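You operate a simulated robot arm through the tools that you are given. There is no shell and no other tool.

The job below is to be done with a simulated robot arm. You get a single attempt, and the scene is never put back.

Task
Fold the opened quarter-yard cloth and put it in the drawer.
Fine: use both flaps and lay them flat again; shut the drawer.

It is judged by the outcome, as a careful person would: the job done as asked, and still so three seconds after it is handed in. It fails if anything else is knocked over, pushed out of place, dropped, spilled or broken. Flat cloth is picked up by pressing the open fingertips on it (5 to 10 N) and closing them slowly along it; thin cloth reads only 2 to 8 mm in the jaws.

Robot
A 7-joint arm with a two-finger parallel gripper, fixed in place. Base frame: the origin is on the floor under the middle of its stand, x ahead of it, y to its left, z up; the work surface is at about z = 1.05. Units: m, degrees, N and s.
It reaches about 1.479 m from its shoulder. Its first joint turns from -166.0 to 166.0 degrees. Payload 4.4 kg.
The tool frame sits at the grasp point between the pads (the TCP): z along the fingers, y along the line on which they close. The tips reach 0.023 m beyond it. The gripper opens to 0.094 m. The fingers are 0.038 m wide and 0.01 m thick; the gripper's body (0.054 by 0.096 m) begins 0.039 m behind the TCP.
Orientation is that of the tool frame in the base frame, as a unit quaternion [x, y, z, w]. With the fingers straight down and closing along the base's y, the tool's x points along the base's -x, its y along +y and its z along -z.

Tools
- The arm moves only by the tool nudge_tool. Its argument "rows" is a list of rows, each a list of 3 entries, a list of its own where there are three numbers: the shift along the base's x, y, z in mm, then the turn, a rotation vector about the base's x, y, z in degrees, then the finger opening in mm, from 0 to 94. In form: [[[x, y, z], [ax, ay, az], fingers], ...]. A call has 1 to 20 rows; each row shifts and turns the commanded pose from where the row before left it. Rows are played at 5 a second. More than 0.05 m and 8.6 degrees between two rows, or a gripper value outside its range, and nothing of the call is played. A pose out of reach is approached as far as the arm can. The call stops where the force on the tool passes 40 N (or 10 N more than at its start, if that is more) or the arm is blocked; 0.2 s more then pass. Each finger travels about 0.072 m/s and halts on what it meets, pressing with about 29 N; the grip force reading is that of the motor and also rises with nothing between the fingers. The clock runs only during rows and for 0.2 s after the last one: add rows that do not move to give the fingers time. It gives the time, the measured TCP pose, the force on the tool (base axes), the opening and the grip force at its end, in the units of the frame above (readings bear some noise), with the torque about the TCP (base axes, N m) and any sound that the robot's microphone picked up.
- Cameras (640 x 400 px; columns grow to the right, rows downward): "scene" is fixed at [0.0473, 0.4996, 1.6024]; the picture's right is [-0.07, -1.00, 0.00], its down [-0.54, 0.04, -0.84] and it looks along [0.84, -0.06, -0.54] (base axes); focal length 345 px, centre (320, 200). "wrist" rides on the gripper at [0.086, 0.016, -0.074] in the tool frame; the picture's right is [-0.18, 0.98, 0.00], its down [-0.58, -0.11, -0.81] and it looks along [-0.79, -0.15, 0.59] (tool axes); focal length 243 px, centre (320, 200). There is no depth. A picture from a camera that has moved, and an enlarged one, comes with that camera's place and axes in the base frame and with its lens.
- snapshot(camera): a new picture of that camera. It takes no simulated time.
- zoom(camera, box): a new picture of the part [left, top, right, bottom] of that camera's present view, enlarged. It takes no simulated time.
- hand_in(): hands the job in; it is judged then, once.

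Places have to be worked out from the pictures, the camera data and where the tool is seen. Open the gripper and draw the arm clear of the work before you hand the job in, unless the task says otherwise.

The tools are called after "Request:" by a JSON object that holds its "op" and its "data". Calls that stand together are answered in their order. nudge_tool: Moves the arm, as the interface text tells. Its arguments: {"type":"object","properties":{"rows":{"type":"array","items":{"type":"array"}}},"required":["rows"]} The other tools are called the same way: snapshot (camera) takes a picture; zoom (camera, box) takes an enlarged picture of a part of a camera's view; hand_in () hands the job in.

At the start:

```text
time: 0.0
ee_pos: [0.8254, 0.1509, 1.3272]
orientation: [0.0, 1.0, 0.0, 0.0]
wrist_force: [0.8, -0.5, 0.2]
wrist_torque: [-0.02, 0.05, 0.02]
gripper_width: 0.0938
gripper_force: 0.1
```

scene: 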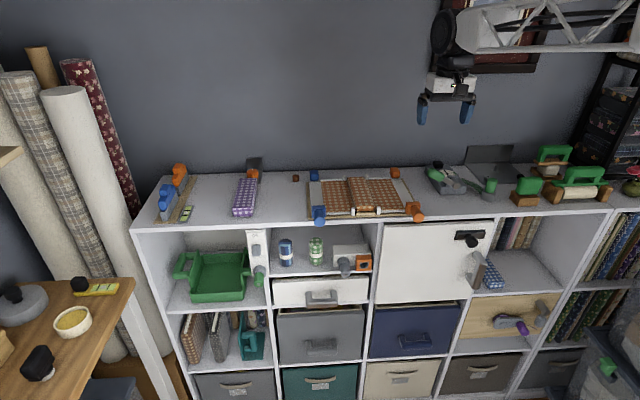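
wrist: 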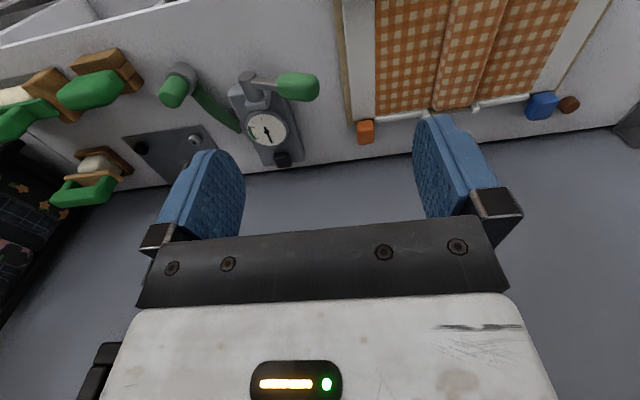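

I'll start by looking closely at the cloth, the drawers and the surroundings before I move anything.

Request:
{"op": "zoom", "data": {"camera": "scene", "box": [290, 160, 440, 240]}}

Request:
{"op": "zoom", "data": {"camera": "scene", "box": [240, 220, 400, 320]}}

Request:
{"op": "zoom", "data": {"camera": "scene", "box": [130, 140, 330, 260]}}

Request:
{"op": "zoom", "data": {"camera": "wrist", "box": [320, 0, 640, 150]}}

Request:
{"op": "zoom", "data": {"camera": "scene", "box": [380, 130, 640, 300]}}

```text
4.27 times, centred on (365, 200) of scene
camera zoom: at [0.0473, 0.4996, 1.6024], right [-0.07, -1.0, 0.0], down [-0.54, 0.04, -0.84], along [0.84, -0.06, -0.54], focal length 1474 px, centre (128, 200)
```

zoom: 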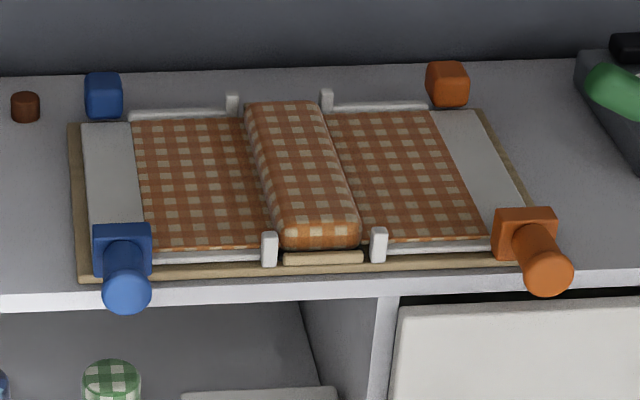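

```text
4.00 times, centred on (320, 270) of scene
camera zoom: at [0.0473, 0.4996, 1.6024], right [-0.07, -1.0, 0.0], down [-0.54, 0.04, -0.84], along [0.84, -0.06, -0.54], focal length 1382 px, centre (320, -80)
```

zoom: 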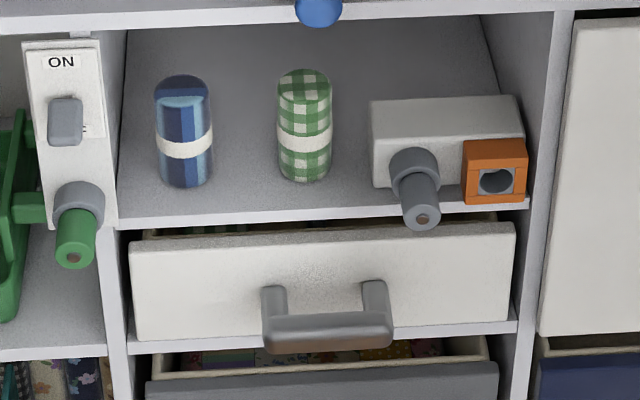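

```text
3.20 times, centred on (230, 200) of scene
camera zoom: at [0.0473, 0.4996, 1.6024], right [-0.07, -1.0, 0.0], down [-0.54, 0.04, -0.84], along [0.84, -0.06, -0.54], focal length 1105 px, centre (608, 200)
```

zoom: 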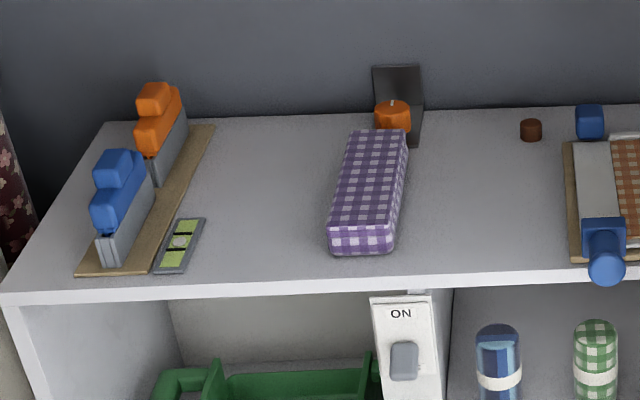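

```text
2.00 times, centred on (480, 75) of wrist
camera zoom: at [0.7393, 0.1669, 1.4023], right [0.18, 0.98, 0.0], down [0.58, -0.11, 0.81], along [0.79, -0.15, -0.59], focal length 485 px, centre (0, 450)
```

zoom: 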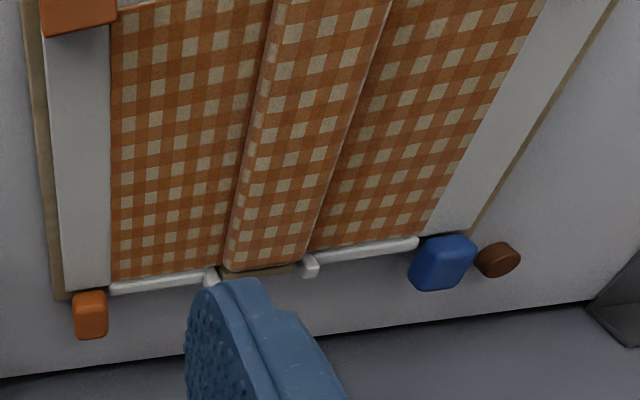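

```text
2.35 times, centred on (510, 215) of scene
camera zoom: at [0.0473, 0.4996, 1.6024], right [-0.07, -1.0, 0.0], down [-0.54, 0.04, -0.84], along [0.84, -0.06, -0.54], focal length 813 px, centre (-127, 165)
```

zoom: 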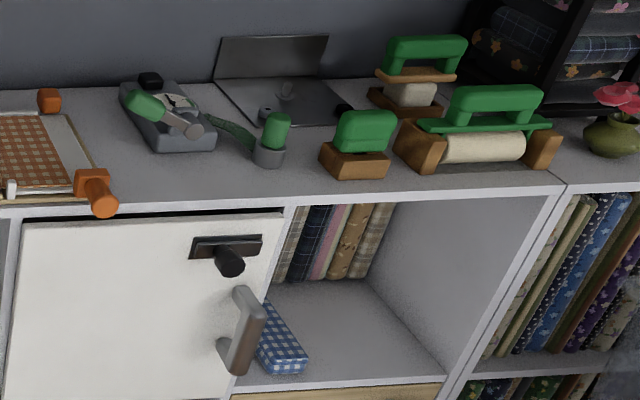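

The folding board has a blue flap on the left and an orange flap on the right, and the white drawer is below the shelf of rolls. I'll zoom in further on the handles, the hinges, the drawer and the devices near it.

Request:
{"op": "zoom", "data": {"camera": "scene", "box": [300, 165, 364, 230]}}

Request:
{"op": "zoom", "data": {"camera": "scene", "box": [364, 165, 428, 230]}}

Request:
{"op": "zoom", "data": {"camera": "scene", "box": [265, 265, 375, 320]}}

Request:
{"op": "zoom", "data": {"camera": "scene", "box": [320, 230, 390, 290]}}

Request:
{"op": "zoom", "data": {"camera": "scene", "box": [160, 220, 290, 370]}}

Request:
{"op": "zoom", "data": {"camera": "scene", "box": [260, 290, 480, 400]}}

```text
6.15 times, centred on (332, 198) of scene
camera zoom: at [0.0473, 0.4996, 1.6024], right [-0.07, -1.0, 0.0], down [-0.54, 0.04, -0.84], along [0.84, -0.06, -0.54], focal length 2125 px, centre (246, 215)
```

zoom: 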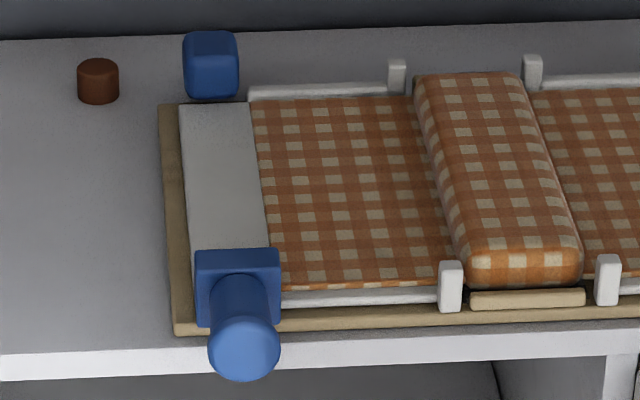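

```text
6.15 times, centred on (396, 198) of scene
camera zoom: at [0.0473, 0.4996, 1.6024], right [-0.07, -1.0, 0.0], down [-0.54, 0.04, -0.84], along [0.84, -0.06, -0.54], focal length 2125 px, centre (-148, 215)
```

zoom: 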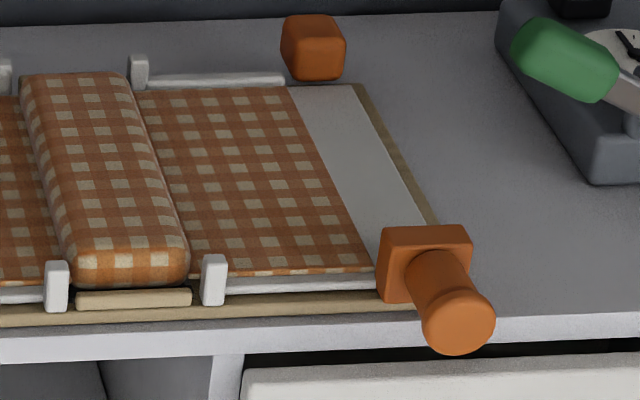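

```text
5.82 times, centred on (320, 292) of scene
camera zoom: at [0.0473, 0.4996, 1.6024], right [-0.07, -1.0, 0.0], down [-0.54, 0.04, -0.84], along [0.84, -0.06, -0.54], focal length 2009 px, centre (320, -338)
```

zoom: 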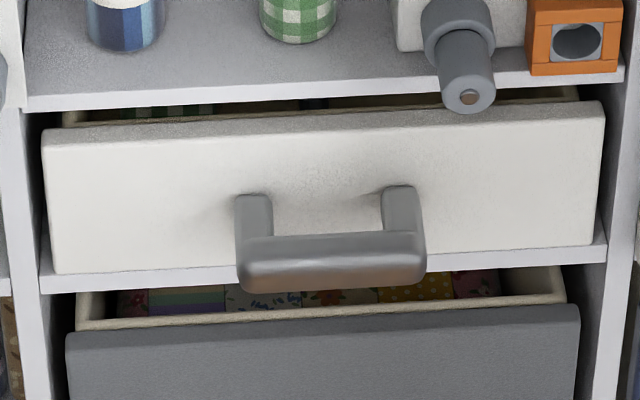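

```text
6.67 times, centred on (355, 260) of scene
camera zoom: at [0.0473, 0.4996, 1.6024], right [-0.07, -1.0, 0.0], down [-0.54, 0.04, -0.84], along [0.84, -0.06, -0.54], focal length 2302 px, centre (87, -200)
```

zoom: 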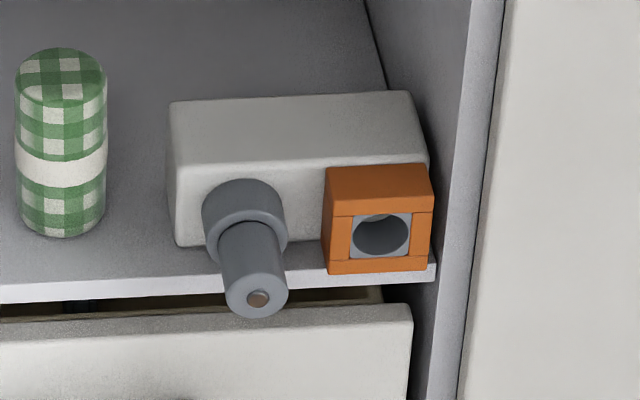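

```text
2.67 times, centred on (225, 295) of scene
camera zoom: at [0.0473, 0.4996, 1.6024], right [-0.07, -1.0, 0.0], down [-0.54, 0.04, -0.84], along [0.84, -0.06, -0.54], focal length 921 px, centre (573, -53)
```

zoom: 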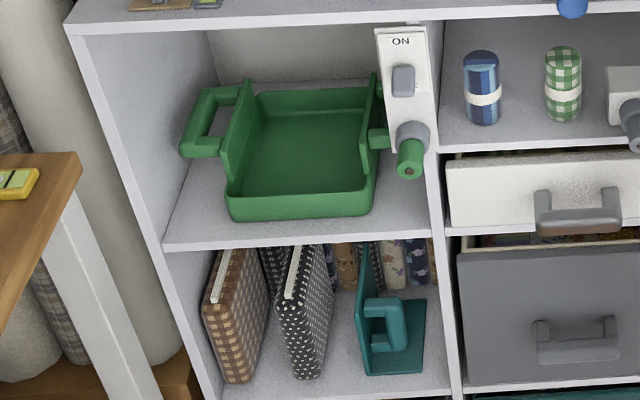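

```text
2.91 times, centred on (370, 345) of scene
camera zoom: at [0.0473, 0.4996, 1.6024], right [-0.07, -1.0, 0.0], down [-0.54, 0.04, -0.84], along [0.84, -0.06, -0.54], focal length 1005 px, centre (174, -222)
```

zoom: 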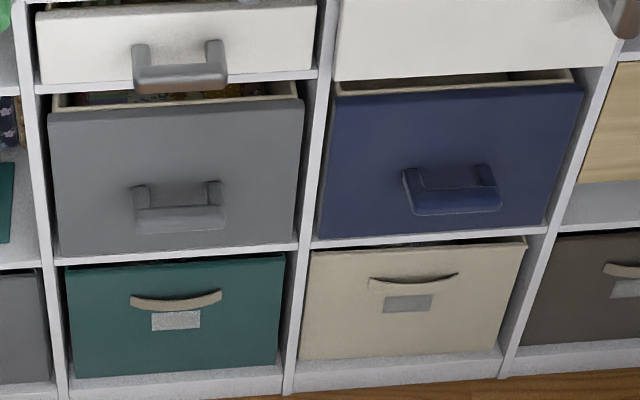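

The drawer fronts (white, grey and navy) all have handles, so I want a closer look before choosing one. I'll back the arm away from the cabinet and lower it a bit so the wrist camera can see the drawers.

Request:
{"op": "nudge_tool", "data": {"rows": [[[-40, 0, 0], [0, 0, 0], 94], [[-40, 0, 0], [0, 0, 0], 94], [[-40, 0, 0], [0, 0, 0], 94], [[-40, 0, 0], [0, 0, 0], 94], [[-40, 0, 0], [0, 0, 0], 94], [[-20, 35, -20], [0, 0, 0], 94], [[0, 40, -30], [0, 0, 0], 94], [[0, 40, -35], [0, 0, 0], 94], [[0, 40, -35], [0, 0, 0], 94], [[0, 40, -35], [0, 0, 0], 94], [[0, 40, -35], [0, 0, 0], 94], [[0, 40, -35], [0, 0, 0], 94], [[0, 20, -20], [0, 0, 0], 94]]}}

```text
refused: row 8 steps farther than a row can; nothing moved
```

Those steps were over 50 mm, so I'll use smaller ones.

Request:
{"op": "nudge_tool", "data": {"rows": [[[-40, 0, 0], [0, 0, 0], 94], [[-40, 0, 0], [0, 0, 0], 94], [[-40, 0, 0], [0, 0, 0], 94], [[-40, 0, 0], [0, 0, 0], 94], [[-40, 0, 0], [0, 0, 0], 94], [[-20, 30, -20], [0, 0, 0], 94], [[0, 36, -30], [0, 0, 0], 94], [[0, 36, -30], [0, 0, 0], 94], [[0, 36, -30], [0, 0, 0], 94], [[0, 36, -30], [0, 0, 0], 94], [[0, 36, -30], [0, 0, 0], 94], [[0, 36, -30], [0, 0, 0], 94], [[0, 36, -30], [0, 0, 0], 94]]}}

Request:
{"op": "snapshot", "data": {"camera": "wrist"}}

Request:
{"op": "snapshot", "data": {"camera": "scene"}}

```text
time: 2.8
ee_pos: [0.6069, 0.434, 1.0975]
orientation: [0.0, 1.0, 0.0, 0.001]
wrist_force: [-0.1, 0.4, 1.7]
wrist_torque: [-0.02, 0.02, 0.04]
gripper_width: 0.0939
gripper_force: 0.1
```

```text
taken
camera wrist: at [0.5201, 0.4486, 1.173], right [0.18, 0.98, 0.0], down [0.58, -0.11, 0.81], along [0.79, -0.15, -0.59], focal length 243 px, centre (320, 200)
```

wrist: 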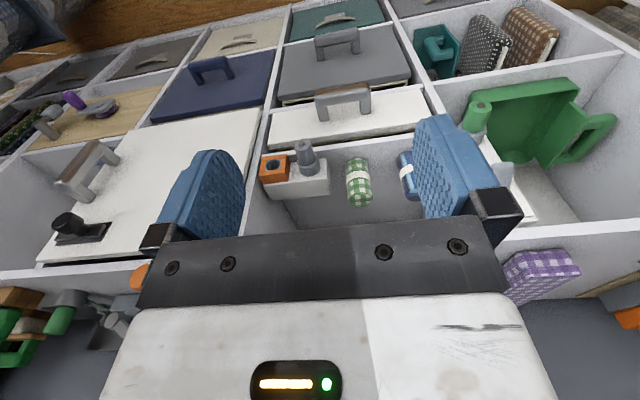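

```text
taken
```

scene: 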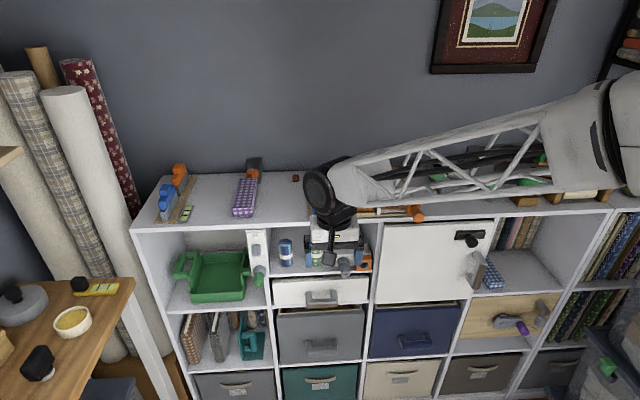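

The wrist image is upside down relative to the world. I'll zoom in on the drawer fronts and the board.

Request:
{"op": "zoom", "data": {"camera": "wrist", "box": [240, 60, 460, 210]}}

Request:
{"op": "zoom", "data": {"camera": "wrist", "box": [130, 0, 430, 130]}}

Request:
{"op": "zoom", "data": {"camera": "scene", "box": [260, 160, 460, 320]}}

```text
2.67 times, centred on (350, 135) of wrist
camera zoom: at [0.5201, 0.4486, 1.173], right [0.18, 0.98, 0.0], down [0.58, -0.11, 0.81], along [0.79, -0.15, -0.59], focal length 647 px, centre (240, 373)
```

zoom: 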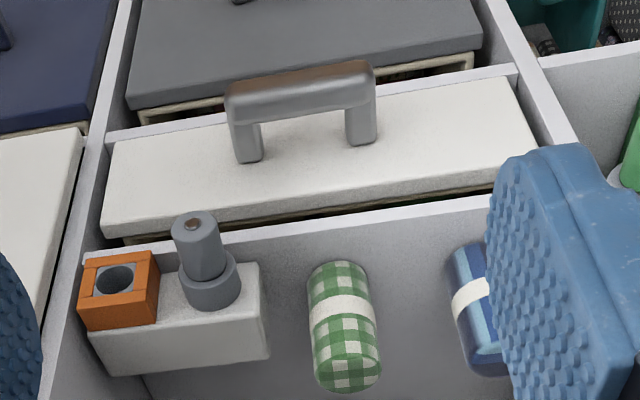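

```text
2.13 times, centred on (280, 65) of wrist
camera zoom: at [0.5201, 0.4486, 1.173], right [0.18, 0.98, 0.0], down [0.58, -0.11, 0.81], along [0.79, -0.15, -0.59], focal length 518 px, centre (405, 488)
```

zoom: 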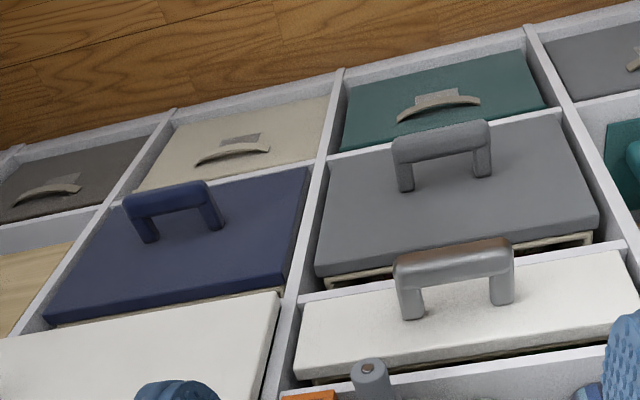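

```text
2.50 times, centred on (360, 240) of scene
camera zoom: at [0.0473, 0.4996, 1.6024], right [-0.07, -1.0, 0.0], down [-0.54, 0.04, -0.84], along [0.84, -0.06, -0.54], focal length 863 px, centre (220, 100)
```

zoom: 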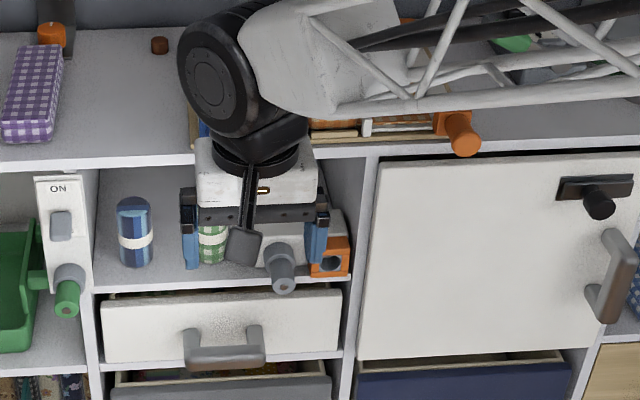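

I'll check what can be seen inside the white and grey drawers through the gaps at their tops.

Request:
{"op": "zoom", "data": {"camera": "scene", "box": [268, 268, 324, 303]}}

Request:
{"op": "zoom", "data": {"camera": "scene", "box": [270, 295, 375, 330]}}

Request:
{"op": "zoom", "data": {"camera": "scene", "box": [365, 290, 475, 330]}}

```text
11.43 times, centred on (296, 286) of scene
camera zoom: at [0.0473, 0.4996, 1.6024], right [-0.07, -1.0, 0.0], down [-0.54, 0.04, -0.84], along [0.84, -0.06, -0.54], focal length 3947 px, centre (594, -777)
```

zoom: 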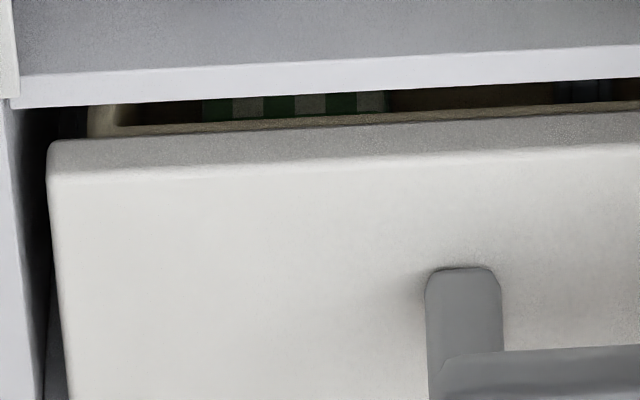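

```text
6.10 times, centred on (322, 312) of scene
camera zoom: at [0.0473, 0.4996, 1.6024], right [-0.07, -1.0, 0.0], down [-0.54, 0.04, -0.84], along [0.84, -0.06, -0.54], focal length 2105 px, centre (305, -486)
```

zoom: 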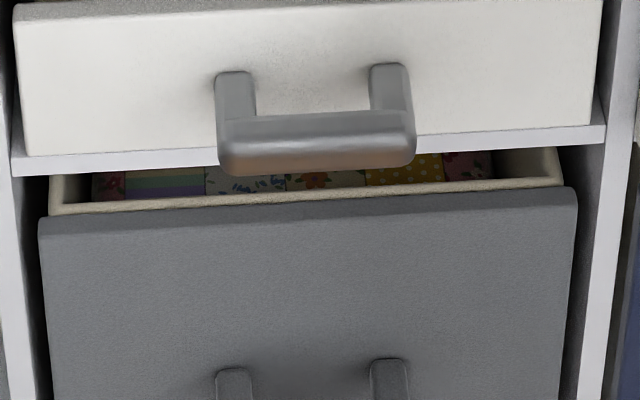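

```text
5.82 times, centred on (420, 310) of scene
camera zoom: at [0.0473, 0.4996, 1.6024], right [-0.07, -1.0, 0.0], down [-0.54, 0.04, -0.84], along [0.84, -0.06, -0.54], focal length 2009 px, centre (-262, -440)
```

zoom: 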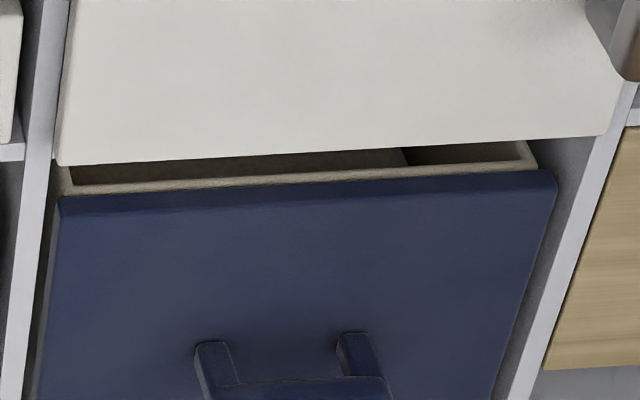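

The white drawer holds a folded gingham cloth like this one, so it's the right drawer. Now I'll raise the arm about 100 mm so the wrist camera looks straight at the blue flap handle and the hinges.

Request:
{"op": "nudge_tool", "data": {"rows": [[[0, 0, 35], [0, 0, 0], 94], [[0, 0, 35], [0, 0, 0], 94], [[0, 0, 35], [0, 0, 0], 94], [[0, 0, 0], [0, 0, 0], 94]]}}

Request:
{"op": "snapshot", "data": {"camera": "wrist"}}

Request:
{"op": "zoom", "data": {"camera": "wrist", "box": [220, 120, 420, 240]}}

```text
time: 3.8
ee_pos: [0.6071, 0.433, 1.2016]
orientation: [0.0, 1.0, 0.0, 0.001]
wrist_force: [0.2, 0.0, 0.5]
wrist_torque: [-0.03, -0.05, -0.01]
gripper_width: 0.094
gripper_force: 0.0
```

```text
taken
camera wrist: at [0.5198, 0.4492, 1.2773], right [0.18, 0.98, 0.0], down [0.58, -0.11, 0.81], along [0.79, -0.15, -0.59], focal length 243 px, centre (320, 200)
```

wrist: 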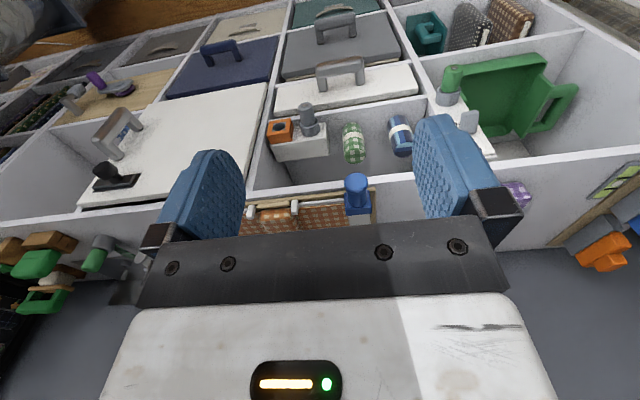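

```text
3.20 times, centred on (320, 180) of wrist
camera zoom: at [0.5198, 0.4492, 1.2773], right [0.18, 0.98, 0.0], down [0.58, -0.11, 0.81], along [0.79, -0.15, -0.59], focal length 776 px, centre (320, 264)
```

zoom: 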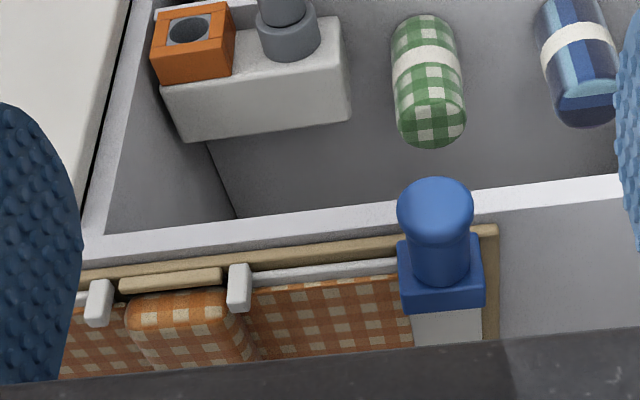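

The handle is a horizontal knob sticking out toward the robot. It looks to be at y≈0.45, x≈0.745–0.785, z≈1.085, in free air in front of the cabinet edge. I plan to point the gripper forward (+x) and cage the knob, so I can swing the flap by rolling about x. First I'll pitch the tool to horizontal.

Request:
{"op": "nudge_tool", "data": {"rows": [[[-10, 0, 0], [0, -8.182, 0], 94], [[-10, 0, 0], [0, -8.182, 0], 94], [[-10, 0, 0], [0, -8.182, 0], 94], [[-10, 0, 0], [0, -8.182, 0], 94], [[0, 0, 0], [0, -8.182, 0], 94], [[0, 0, 0], [0, -8.182, 0], 94], [[0, 0, 0], [0, -8.182, 0], 94], [[0, 0, 0], [0, -8.182, 0], 94], [[0, 0, 0], [0, -8.182, 0], 94], [[0, 0, 0], [0, -8.182, 0], 94], [[0, 0, 0], [0, -8.182, 0], 94], [[0, 0, 0], [0, 0, 0], 94]]}}

Request:
{"op": "snapshot", "data": {"camera": "scene"}}

Request:
{"op": "snapshot", "data": {"camera": "wrist"}}

```text
time: 6.4
ee_pos: [0.566, 0.4332, 1.2027]
orientation: [0.0, 0.707, 0.0, 0.707]
wrist_force: [0.1, -0.2, 0.0]
wrist_torque: [-0.02, 0.01, -0.01]
gripper_width: 0.0942
gripper_force: 0.0
```

```text
taken
```

scene: 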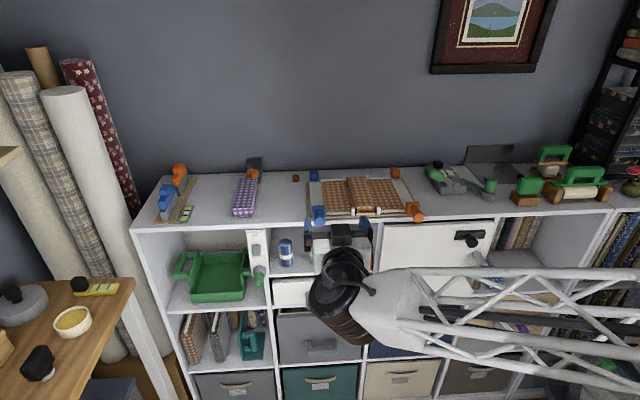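

```text
taken
camera wrist: at [0.4913, 0.449, 1.1166], right [0.0, 0.98, 0.18], down [-0.81, -0.11, 0.58], along [0.59, -0.15, 0.79], focal length 243 px, centre (320, 200)
```

wrist: 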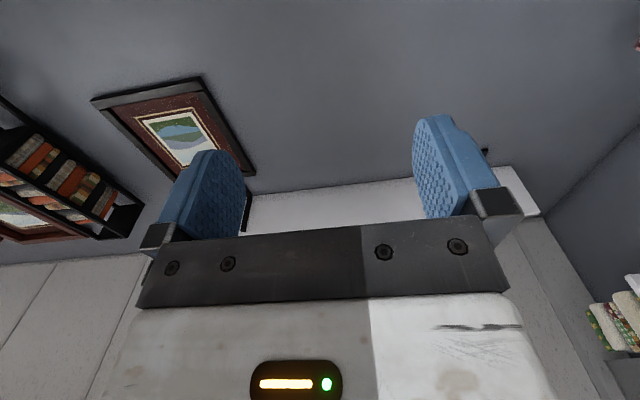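

The horizontal pose was reached exactly. Now I'll roll −90° about x so the fingers close vertically, and drop to about handle height while still back at x≈0.57.

Request:
{"op": "nudge_tool", "data": {"rows": [[[0, 1.5, -10], [-8.182, 0, 0], 80], [[0, 1.5, -10], [-8.182, 0, 0], 80], [[0, 1.5, -10], [-8.182, 0, 0], 80], [[0, 1.5, -10], [-8.182, 0, 0], 80], [[0, 1.5, -10], [-8.182, 0, 0], 80], [[0, 1.5, -10], [-8.182, 0, 0], 80], [[0, 1.5, -10], [-8.182, 0, 0], 80], [[0, 1.5, -10], [-8.182, 0, 0], 80], [[0, 1.5, -10], [-8.182, 0, 0], 80], [[0, 1.5, -10], [-8.182, 0, 0], 80], [[0, 1.5, -10], [-8.182, 0, 0], 80], [[0, 0, 0], [0, 0, 0], 80]]}}

Request:
{"op": "snapshot", "data": {"camera": "scene"}}

Request:
{"op": "snapshot", "data": {"camera": "wrist"}}

```text
time: 9.0
ee_pos: [0.5652, 0.4505, 1.0926]
orientation: [0.5, -0.5, 0.5, -0.5]
wrist_force: [0.7, 0.0, 0.4]
wrist_torque: [0.01, 0.01, -0.01]
gripper_width: 0.0801
gripper_force: 0.0
```

```text
taken
```

scene: 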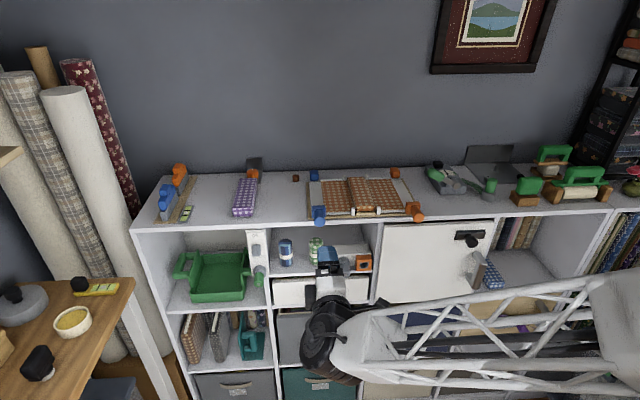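

```text
taken
camera wrist: at [0.4913, 0.3628, 1.0767], right [0.0, 0.18, -0.98], down [-0.81, 0.58, 0.11], along [0.59, 0.79, 0.15], focal length 243 px, centre (320, 200)
```

wrist: 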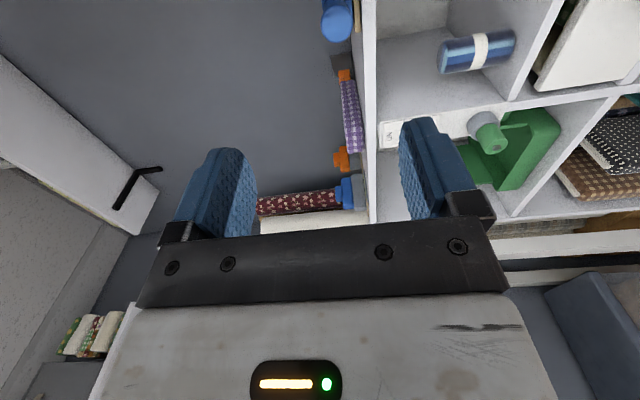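

From this pose the camera sees the blue knob nearly edge-on, which is good for measuring its height. I'll zoom in there.

Request:
{"op": "zoom", "data": {"camera": "wrist", "box": [280, 0, 400, 75]}}

Request:
{"op": "zoom", "data": {"camera": "scene", "box": [290, 180, 370, 280]}}

```text
5.33 times, centred on (340, 38) of wrist
camera zoom: at [0.4913, 0.3628, 1.0767], right [0.0, 0.18, -0.98], down [-0.81, 0.58, 0.11], along [0.59, 0.79, 0.15], focal length 1294 px, centre (213, 1067)
```

zoom: 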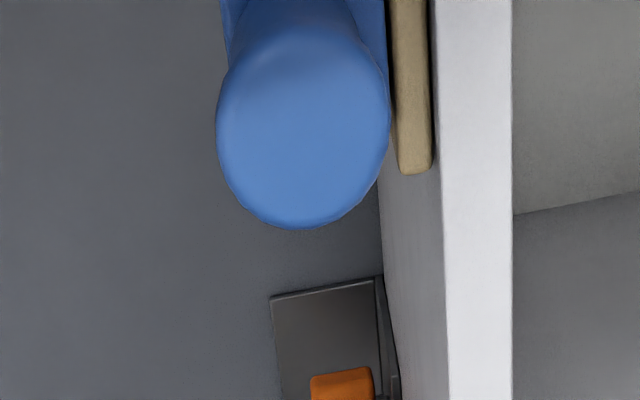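

```text
4.00 times, centred on (330, 230) of scene
camera zoom: at [0.0473, 0.4996, 1.6024], right [-0.07, -1.0, 0.0], down [-0.54, 0.04, -0.84], along [0.84, -0.06, -0.54], focal length 1382 px, centre (280, 80)
```

zoom: 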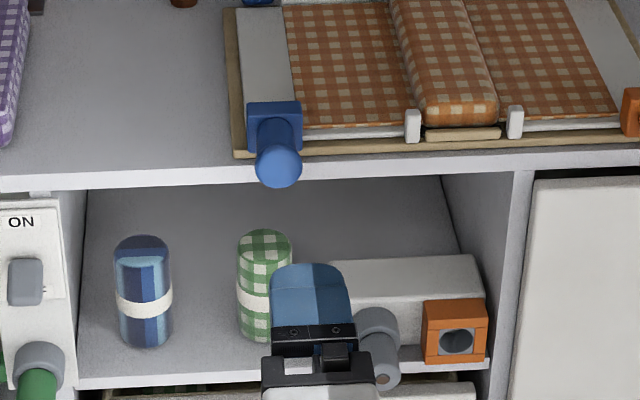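

The knob centre triangulates to about (0.76–0.80, 0.4505, 1.077), 30 mm in diameter, and the hinge is near y≈0.355, z≈1.07. I'll move up in front of it with the fingers straddling it vertically.

Request:
{"op": "nudge_tool", "data": {"rows": [[[0, 0, -8], [0, 0, 0], 60], [[0, 0, -7.5], [0, 0, 0], 60], [[40, 0, 0], [0, 0, 0], 60], [[40, 0, 0], [0, 0, 0], 60], [[40, 0, 0], [0, 0, 0], 60], [[30, 0, 0], [0, 0, 0], 60], [[0, 0, 0], [0, 0, 0], 60]]}}

Request:
{"op": "zoom", "data": {"camera": "scene", "box": [290, 180, 370, 240]}}

Request:
{"op": "snapshot", "data": {"camera": "wrist"}}

```text
time: 10.6
ee_pos: [0.716, 0.45, 1.0773]
orientation: [0.5, -0.5, 0.501, -0.5]
wrist_force: [-0.4, 0.4, -0.2]
wrist_torque: [0.01, 0.0, -0.02]
gripper_width: 0.0599
gripper_force: 0.1
```

```text
6.67 times, centred on (330, 210) of scene
camera zoom: at [0.0473, 0.4996, 1.6024], right [-0.07, -1.0, 0.0], down [-0.54, 0.04, -0.84], along [0.84, -0.06, -0.54], focal length 2302 px, centre (253, 133)
```

zoom: 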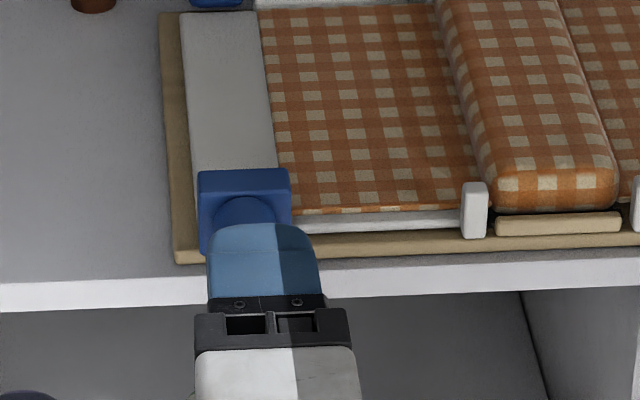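

```text
taken
camera wrist: at [0.642, 0.3635, 1.0612], right [0.0, 0.18, -0.98], down [-0.81, 0.58, 0.11], along [0.59, 0.79, 0.15], focal length 243 px, centre (320, 200)
```

wrist: 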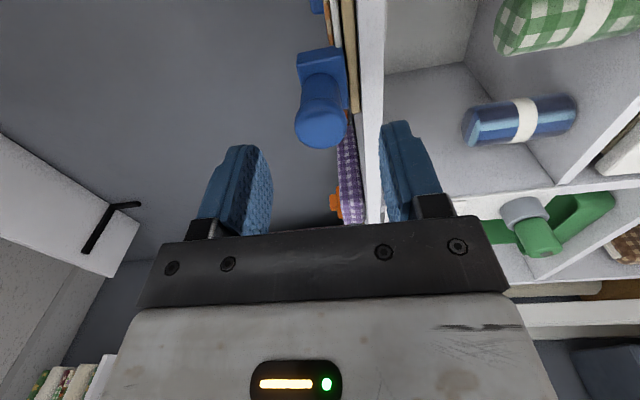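

The knob is centred between the fingers vertically. I'll move in 42 mm and look again.

Request:
{"op": "nudge_tool", "data": {"rows": [[[14, 0, 0], [0, 0, 0], 60], [[14, 0, 0], [0, 0, 0], 60], [[14, 0, 0], [0, 0, 0], 60], [[0, 0, 0], [0, 0, 0], 60]]}}

Request:
{"op": "zoom", "data": {"camera": "wrist", "box": [160, 40, 460, 230]}}

Request:
{"op": "zoom", "data": {"camera": "scene", "box": [300, 190, 360, 235]}}

```text
time: 11.6
ee_pos: [0.7572, 0.4493, 1.078]
orientation: [0.501, -0.5, 0.499, -0.5]
wrist_force: [-0.6, -0.6, 1.3]
wrist_torque: [0.0, 0.0, -0.01]
gripper_width: 0.0598
gripper_force: 0.1
```

```text
2.11 times, centred on (310, 135) of wrist
camera zoom: at [0.6833, 0.3634, 1.0613], right [0.0, 0.18, -0.98], down [-0.81, 0.58, 0.11], along [0.59, 0.79, 0.15], focal length 511 px, centre (341, 337)
```

zoom: 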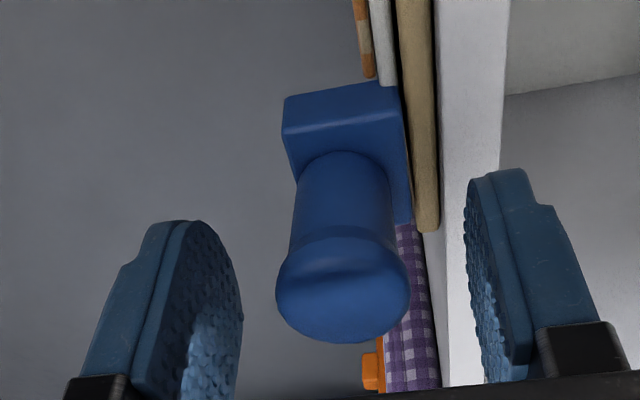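

```text
8.89 times, centred on (330, 212) of scene
camera zoom: at [0.0473, 0.4996, 1.6024], right [-0.07, -1.0, 0.0], down [-0.54, 0.04, -0.84], along [0.84, -0.06, -0.54], focal length 3070 px, centre (231, 89)
```

zoom: 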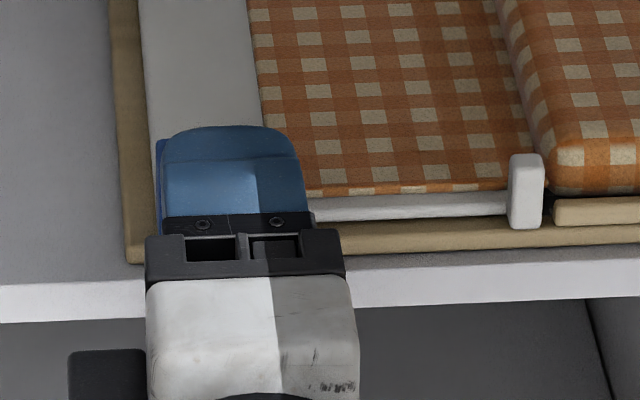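

The neck of the knob is in the jaw gap. I'll go 12 mm further, then close to a loose cage of about 36 mm around the 30 mm knob.

Request:
{"op": "nudge_tool", "data": {"rows": [[[6, 0.5, -0.5], [0, 0, 0], 60], [[6, 0.5, -0.5], [0, 0, 0], 60], [[0, 0, 0], [0, 0, 0], 50], [[0, 0, 0], [0, 0, 0], 42], [[0, 0, 0], [0, 0, 0], 36], [[0, 0, 0], [0, 0, 0], 36]]}}

Request:
{"op": "zoom", "data": {"camera": "wrist", "box": [160, 40, 460, 230]}}

```text
time: 13.0
ee_pos: [0.7699, 0.4511, 1.0759]
orientation: [-0.5, 0.5, -0.5, 0.501]
wrist_force: [0.0, -0.9, 0.4]
wrist_torque: [-0.03, -0.02, 0.0]
gripper_width: 0.0361
gripper_force: 0.0
```

```text
2.11 times, centred on (310, 135) of wrist
camera zoom: at [0.6951, 0.3639, 1.0598], right [0.0, 0.18, -0.98], down [-0.81, 0.58, 0.11], along [0.59, 0.79, 0.15], focal length 511 px, centre (341, 337)
```

zoom: 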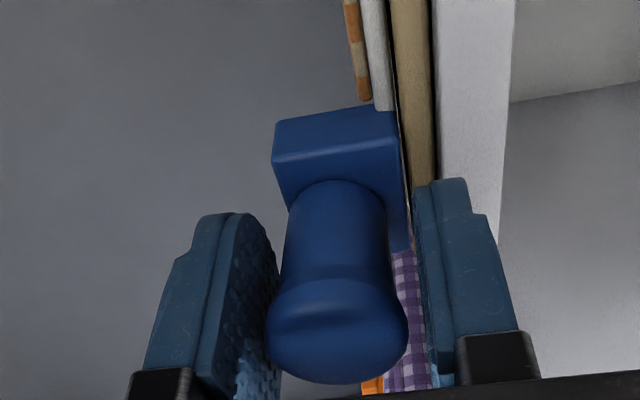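

The knob is caged with no contact force. I'll lift the left flap about 48° along the arc, then check.

Request:
{"op": "nudge_tool", "data": {"rows": [[[0, -1.25, 9.94], [6, 0, 0], 36], [[0, -2.29, 9.77], [6, 0, 0], 36], [[0, -3.3, 9.47], [6, 0, 0], 36], [[0, -4.27, 9.07], [6, 0, 0], 36], [[0, -5.2, 8.58], [6, 0, 0], 36], [[0, -6.06, 7.98], [6, 0, 0], 36], [[0, -6.86, 7.31], [6, 0, 0], 36], [[0, -7.59, 6.56], [6, 0, 0], 36]]}}

Request:
{"op": "zoom", "data": {"camera": "scene", "box": [290, 150, 430, 240]}}

Request:
{"op": "snapshot", "data": {"camera": "wrist"}}

```text
time: 14.8
ee_pos: [0.7695, 0.4121, 1.1462]
orientation: [-0.252, 0.66, -0.253, 0.661]
wrist_force: [0.0, 0.2, 1.2]
wrist_torque: [-0.02, 0.01, 0.04]
gripper_width: 0.0359
gripper_force: 0.1
```

```text
4.44 times, centred on (360, 195) of scene
camera zoom: at [0.0473, 0.4996, 1.6024], right [-0.07, -1.0, 0.0], down [-0.54, 0.04, -0.84], along [0.84, -0.06, -0.54], focal length 1535 px, centre (142, 222)
```

zoom: 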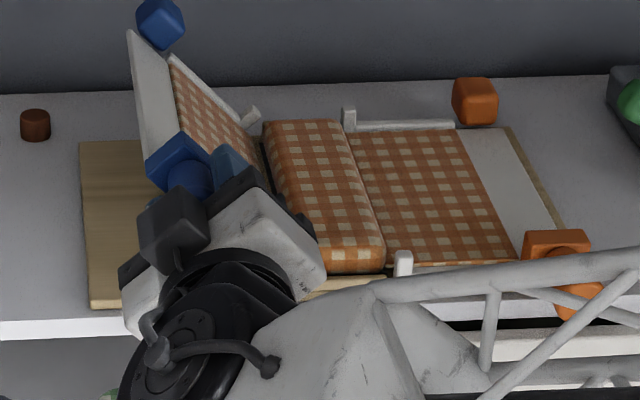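

```text
taken
camera wrist: at [0.6953, 0.3674, 1.0703], right [0.0, 0.85, -0.52], down [-0.81, 0.31, 0.51], along [0.59, 0.42, 0.69], focal length 243 px, centre (320, 200)
```

wrist: 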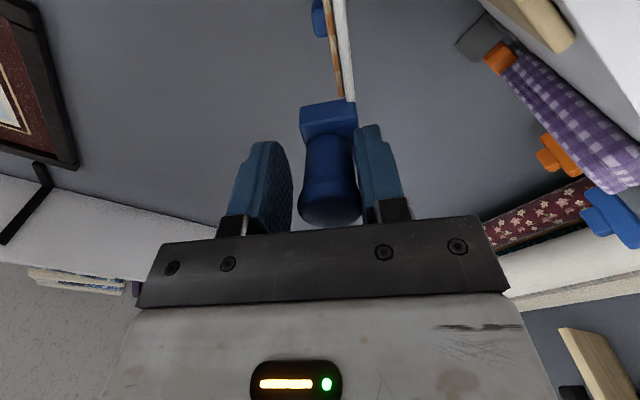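

The flap and its side of the cloth are rising cleanly, with about 1 N of force. I'll carry on past vertical.

Request:
{"op": "nudge_tool", "data": {"rows": [[[0, -8.24, 5.72], [6, 0, 0], 36], [[0, -8.78, 4.83], [6, 0, 0], 36], [[0, -9.25, 3.89], [6, 0, 0], 36], [[0, -9.6, 2.89], [6, 0, 0], 36], [[0, -9.85, 1.88], [6, 0, 0], 36], [[0, -9.99, 0.84], [6, 0, 0], 36], [[0, -10.03, -0.21], [6, 0, 0], 36], [[0, -9.94, -1.25], [6, 0, 0], 36], [[0, -9.77, -2.29], [6, 0, 0], 36], [[0, -9.47, -3.3], [6, 0, 0], 36], [[0, -9.07, -4.27], [6, 0, 0], 36], [[0, -8.58, -5.2], [6, 0, 0], 36]]}}

Request:
{"op": "zoom", "data": {"camera": "scene", "box": [290, 140, 450, 240]}}

Request:
{"op": "snapshot", "data": {"camera": "wrist"}}

```text
time: 17.4
ee_pos: [0.7694, 0.301, 1.1494]
orientation: [0.184, 0.683, 0.183, 0.683]
wrist_force: [0.0, -0.9, -0.2]
wrist_torque: [0.02, 0.04, 0.0]
gripper_width: 0.0358
gripper_force: 0.1
```

```text
4.00 times, centred on (370, 190) of scene
camera zoom: at [0.0473, 0.4996, 1.6024], right [-0.07, -1.0, 0.0], down [-0.54, 0.04, -0.84], along [0.84, -0.06, -0.54], focal length 1382 px, centre (120, 240)
```

zoom: 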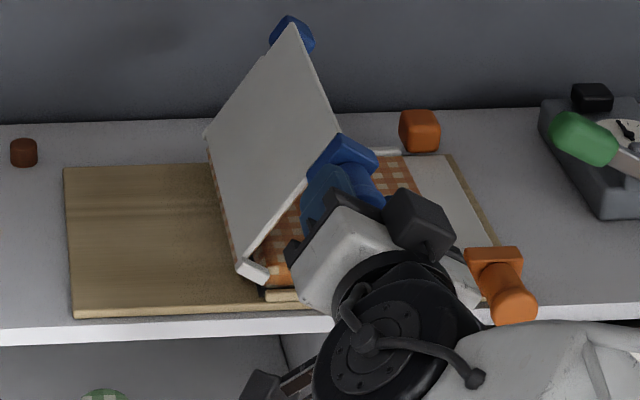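

```text
taken
camera wrist: at [0.6951, 0.3583, 1.0822], right [0.0, 0.76, 0.65], down [-0.81, -0.39, 0.45], along [0.59, -0.53, 0.61], focal length 243 px, centre (320, 200)
```

wrist: 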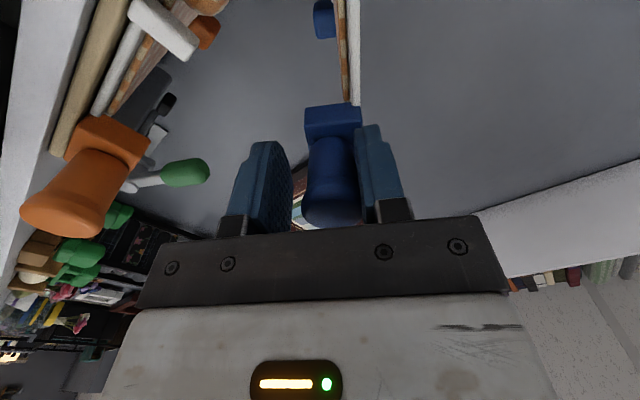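

The flap is at about 120° and everything is clear: the gripper body sits in front of the orange knob by more than 30 mm. I'll lower the flap gently onto the centre.

Request:
{"op": "nudge_tool", "data": {"rows": [[[0, -7.98, -6.06], [6, 0, 0], 36], [[0, -7.31, -6.86], [6, 0, 0], 36], [[0, -6.56, -7.59], [6, 0, 0], 36], [[0, -5.72, -8.24], [6, 0, 0], 36], [[0, -4.83, -8.78], [6, 0, 0], 36], [[0, -3.89, -9.25], [6, 0, 0], 36], [[0, -2.89, -9.6], [6, 0, 0], 36]]}}

Request:
{"op": "zoom", "data": {"camera": "scene", "box": [290, 140, 450, 240]}}

Request:
{"op": "snapshot", "data": {"camera": "wrist"}}

```text
time: 19.0
ee_pos: [0.7531, 0.3173, 1.259]
orientation: [0.426, 0.601, 0.382, 0.558]
wrist_force: [-0.5, -0.7, 1.0]
wrist_torque: [0.04, 0.01, 0.01]
gripper_width: 0.0362
gripper_force: 0.0
out of reach, approached as far as the arm can: row 2, 3, 4, 5, 6, 7
```

```text
4.00 times, centred on (370, 190) of scene
camera zoom: at [0.0473, 0.4996, 1.6024], right [-0.07, -1.0, 0.0], down [-0.54, 0.04, -0.84], along [0.84, -0.06, -0.54], focal length 1382 px, centre (120, 240)
```

zoom: 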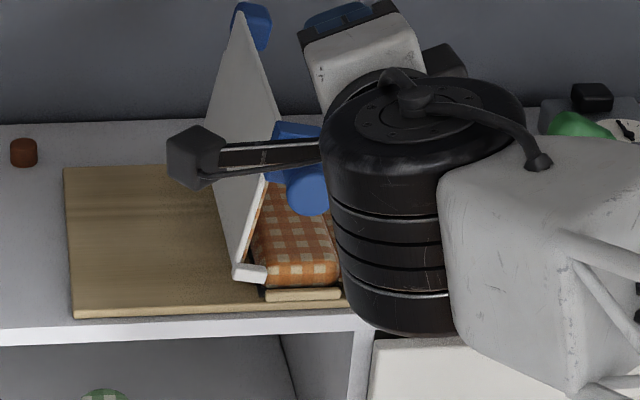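

```text
taken
camera wrist: at [0.6791, 0.4057, 1.251], right [0.09, 0.17, 0.98], down [-0.8, -0.57, 0.17], along [0.59, -0.8, 0.08], focal length 243 px, centre (320, 200)
```

wrist: 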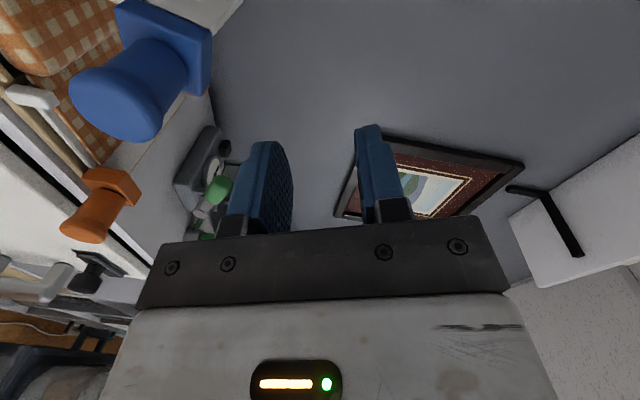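

The roll hit a joint limit at about 36°, so the arm drifted up off the knob. The flap stayed standing on its own. I don't need the roll to follow beyond that, so I'll back straight out, unwind the roll, and see where the commanded pose ended up.

Request:
{"op": "nudge_tool", "data": {"rows": [[[-48, 0, 8], [-8, 0, 0], 60], [[-48, 0, 8], [-8, 0, 0], 60], [[0, 0, 20], [-8, 0, 0], 60], [[0, 0, 20], [-8, 0, 0], 60], [[0, 0, 20], [-8, 0, 0], 60], [[0, 0, 0], [-2, 0, 0], 60], [[0, 0, 0], [0, 0, 0], 60]]}}

Request:
{"op": "snapshot", "data": {"camera": "scene"}}

Request:
{"op": "snapshot", "data": {"camera": "wrist"}}

```text
time: 20.6
ee_pos: [0.6578, 0.3167, 1.3349]
orientation: [0.19, 0.692, 0.159, 0.678]
wrist_force: [-0.2, -0.3, -0.3]
wrist_torque: [-0.01, -0.01, 0.03]
gripper_width: 0.0599
gripper_force: 0.1
```

```text
taken
```

scene: 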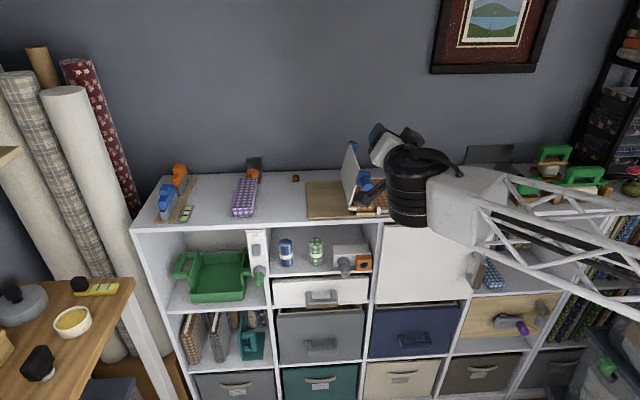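

```text
taken
camera wrist: at [0.5834, 0.3762, 1.2693], right [0.05, 0.77, 0.63], down [-0.81, -0.34, 0.48], along [0.59, -0.53, 0.61], focal length 243 px, centre (320, 200)
```

wrist: 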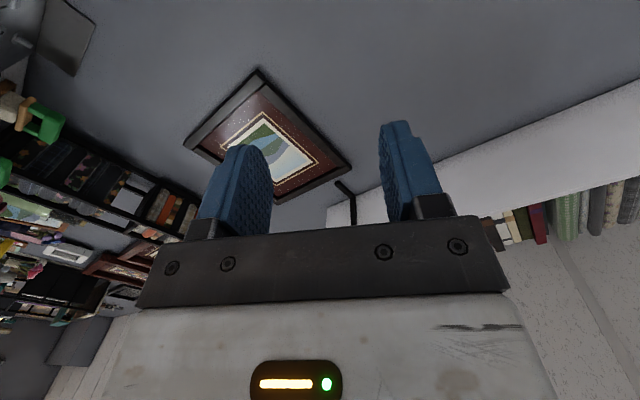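

The command follows the actual pose, so control is intact and the arm is clear. I'll zoom in to find the standing flap's knob.

Request:
{"op": "zoom", "data": {"camera": "scene", "box": [300, 120, 420, 225]}}

```text
3.81 times, centred on (360, 172) of scene
camera zoom: at [0.0473, 0.4996, 1.6024], right [-0.07, -1.0, 0.0], down [-0.54, 0.04, -0.84], along [0.84, -0.06, -0.54], focal length 1316 px, centre (168, 305)
```

zoom: 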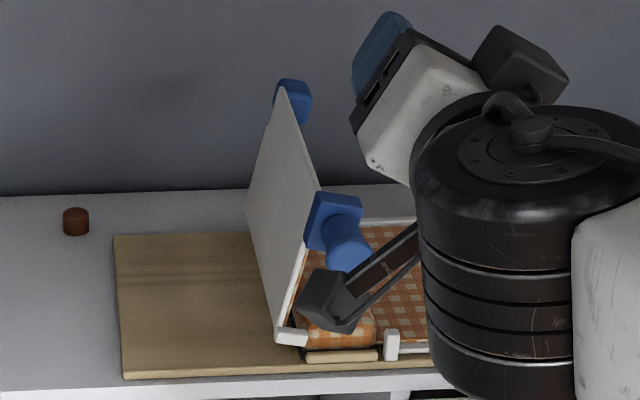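

The flap is standing at about 103°, with its knob near (y≈0.334, z≈1.17). A roll range of −270°…−90° would give an ideal cage for the whole swing, so I'll test in free space here whether the wrist can roll that far negative, and also correct the small tilt.

Request:
{"op": "nudge_tool", "data": {"rows": [[[0, 0, 0], [0, -1.72, 2.16], 60], [[0, 0, 0], [-8.5, 0, 0], 60], [[0, 0, 0], [-8.5, 0, 0], 60], [[0, 0, 0], [-8.5, 0, 0], 60], [[0, 0, 0], [-8.5, 0, 0], 60], [[0, 0, 0], [-8.5, 0, 0], 60], [[0, 0, 0], [-8.5, 0, 0], 60], [[0, 0, 0], [-8.5, 0, 0], 60], [[0, 0, 0], [-8.5, 0, 0], 60], [[0, 0, 0], [-8.5, 0, 0], 60], [[0, 0, 0], [-8.5, 0, 0], 60], [[0, 0, 0], [-8.5, 0, 0], 60], [[0, 0, 0], [-8.5, 0, 0], 60], [[0, 0, 0], [-8.5, 0, 0], 60], [[0, 0, 0], [-8.5, 0, 0], 60], [[0, 0, 0], [-8.5, 0, 0], 60], [[0, 0, 0], [-8.5, 0, 0], 60], [[0, 0, 0], [-8.5, 0, 0], 60], [[0, 0, 0], [-8.5, 0, 0], 60]]}}

Request:
{"op": "snapshot", "data": {"camera": "scene"}}

```text
time: 24.6
ee_pos: [0.6562, 0.3181, 1.3353]
orientation: [0.625, -0.33, 0.625, -0.33]
wrist_force: [-0.3, 0.9, 0.4]
wrist_torque: [-0.01, -0.01, -0.03]
gripper_width: 0.0601
gripper_force: 0.1
```

```text
taken
```

scene: 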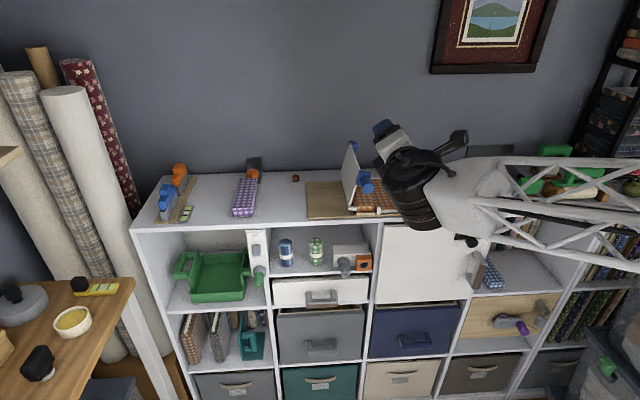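

The roll reached −124° with no trouble. I'll continue toward −270° (equivalent to +90°) to see whether the full branch is reachable.

Request:
{"op": "nudge_tool", "data": {"rows": [[[0, 0, 0], [-8.5, 0, 0], 60], [[0, 0, 0], [-8.5, 0, 0], 60], [[0, 0, 0], [-8.5, 0, 0], 60], [[0, 0, 0], [-8.5, 0, 0], 60], [[0, 0, 0], [-8.5, 0, 0], 60], [[0, 0, 0], [-8.5, 0, 0], 60], [[0, 0, 0], [-8.5, 0, 0], 60], [[0, 0, 0], [-8.5, 0, 0], 60], [[0, 0, 0], [-8.5, 0, 0], 60], [[0, 0, 0], [-8.5, 0, 0], 60], [[0, 0, 0], [-8.5, 0, 0], 60], [[0, 0, 0], [-8.5, 0, 0], 60], [[0, 0, 0], [-8.5, 0, 0], 60], [[0, 0, 0], [-8.5, 0, 0], 60], [[0, 0, 0], [-8.5, 0, 0], 60], [[0, 0, 0], [-8.5, 0, 0], 60], [[0, 0, 0], [-8.5, 0, 0], 60]]}}

Request:
{"op": "snapshot", "data": {"camera": "scene"}}

Request:
{"op": "snapshot", "data": {"camera": "wrist"}}

```text
time: 28.2
ee_pos: [0.6567, 0.3172, 1.3345]
orientation: [0.505, 0.495, 0.505, 0.495]
wrist_force: [-0.6, 0.3, -0.4]
wrist_torque: [-0.01, -0.04, -0.03]
gripper_width: 0.0599
gripper_force: 0.0
```

```text
taken
```

scene: 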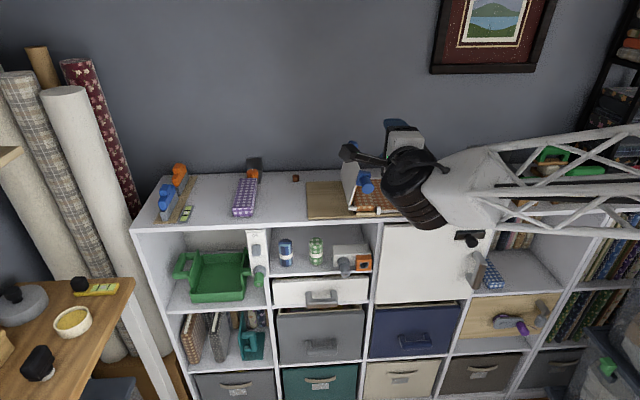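

```text
taken
camera wrist: at [0.5829, 0.404, 1.3527], right [0.0, -0.2, 0.98], down [-0.81, -0.58, -0.12], along [0.59, -0.79, -0.16], focal length 243 px, centre (320, 200)
```

wrist: 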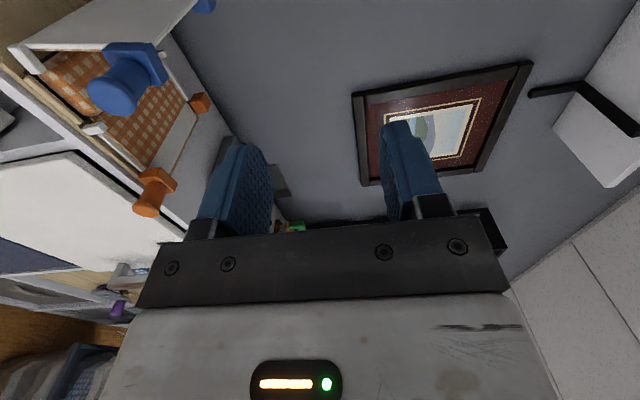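

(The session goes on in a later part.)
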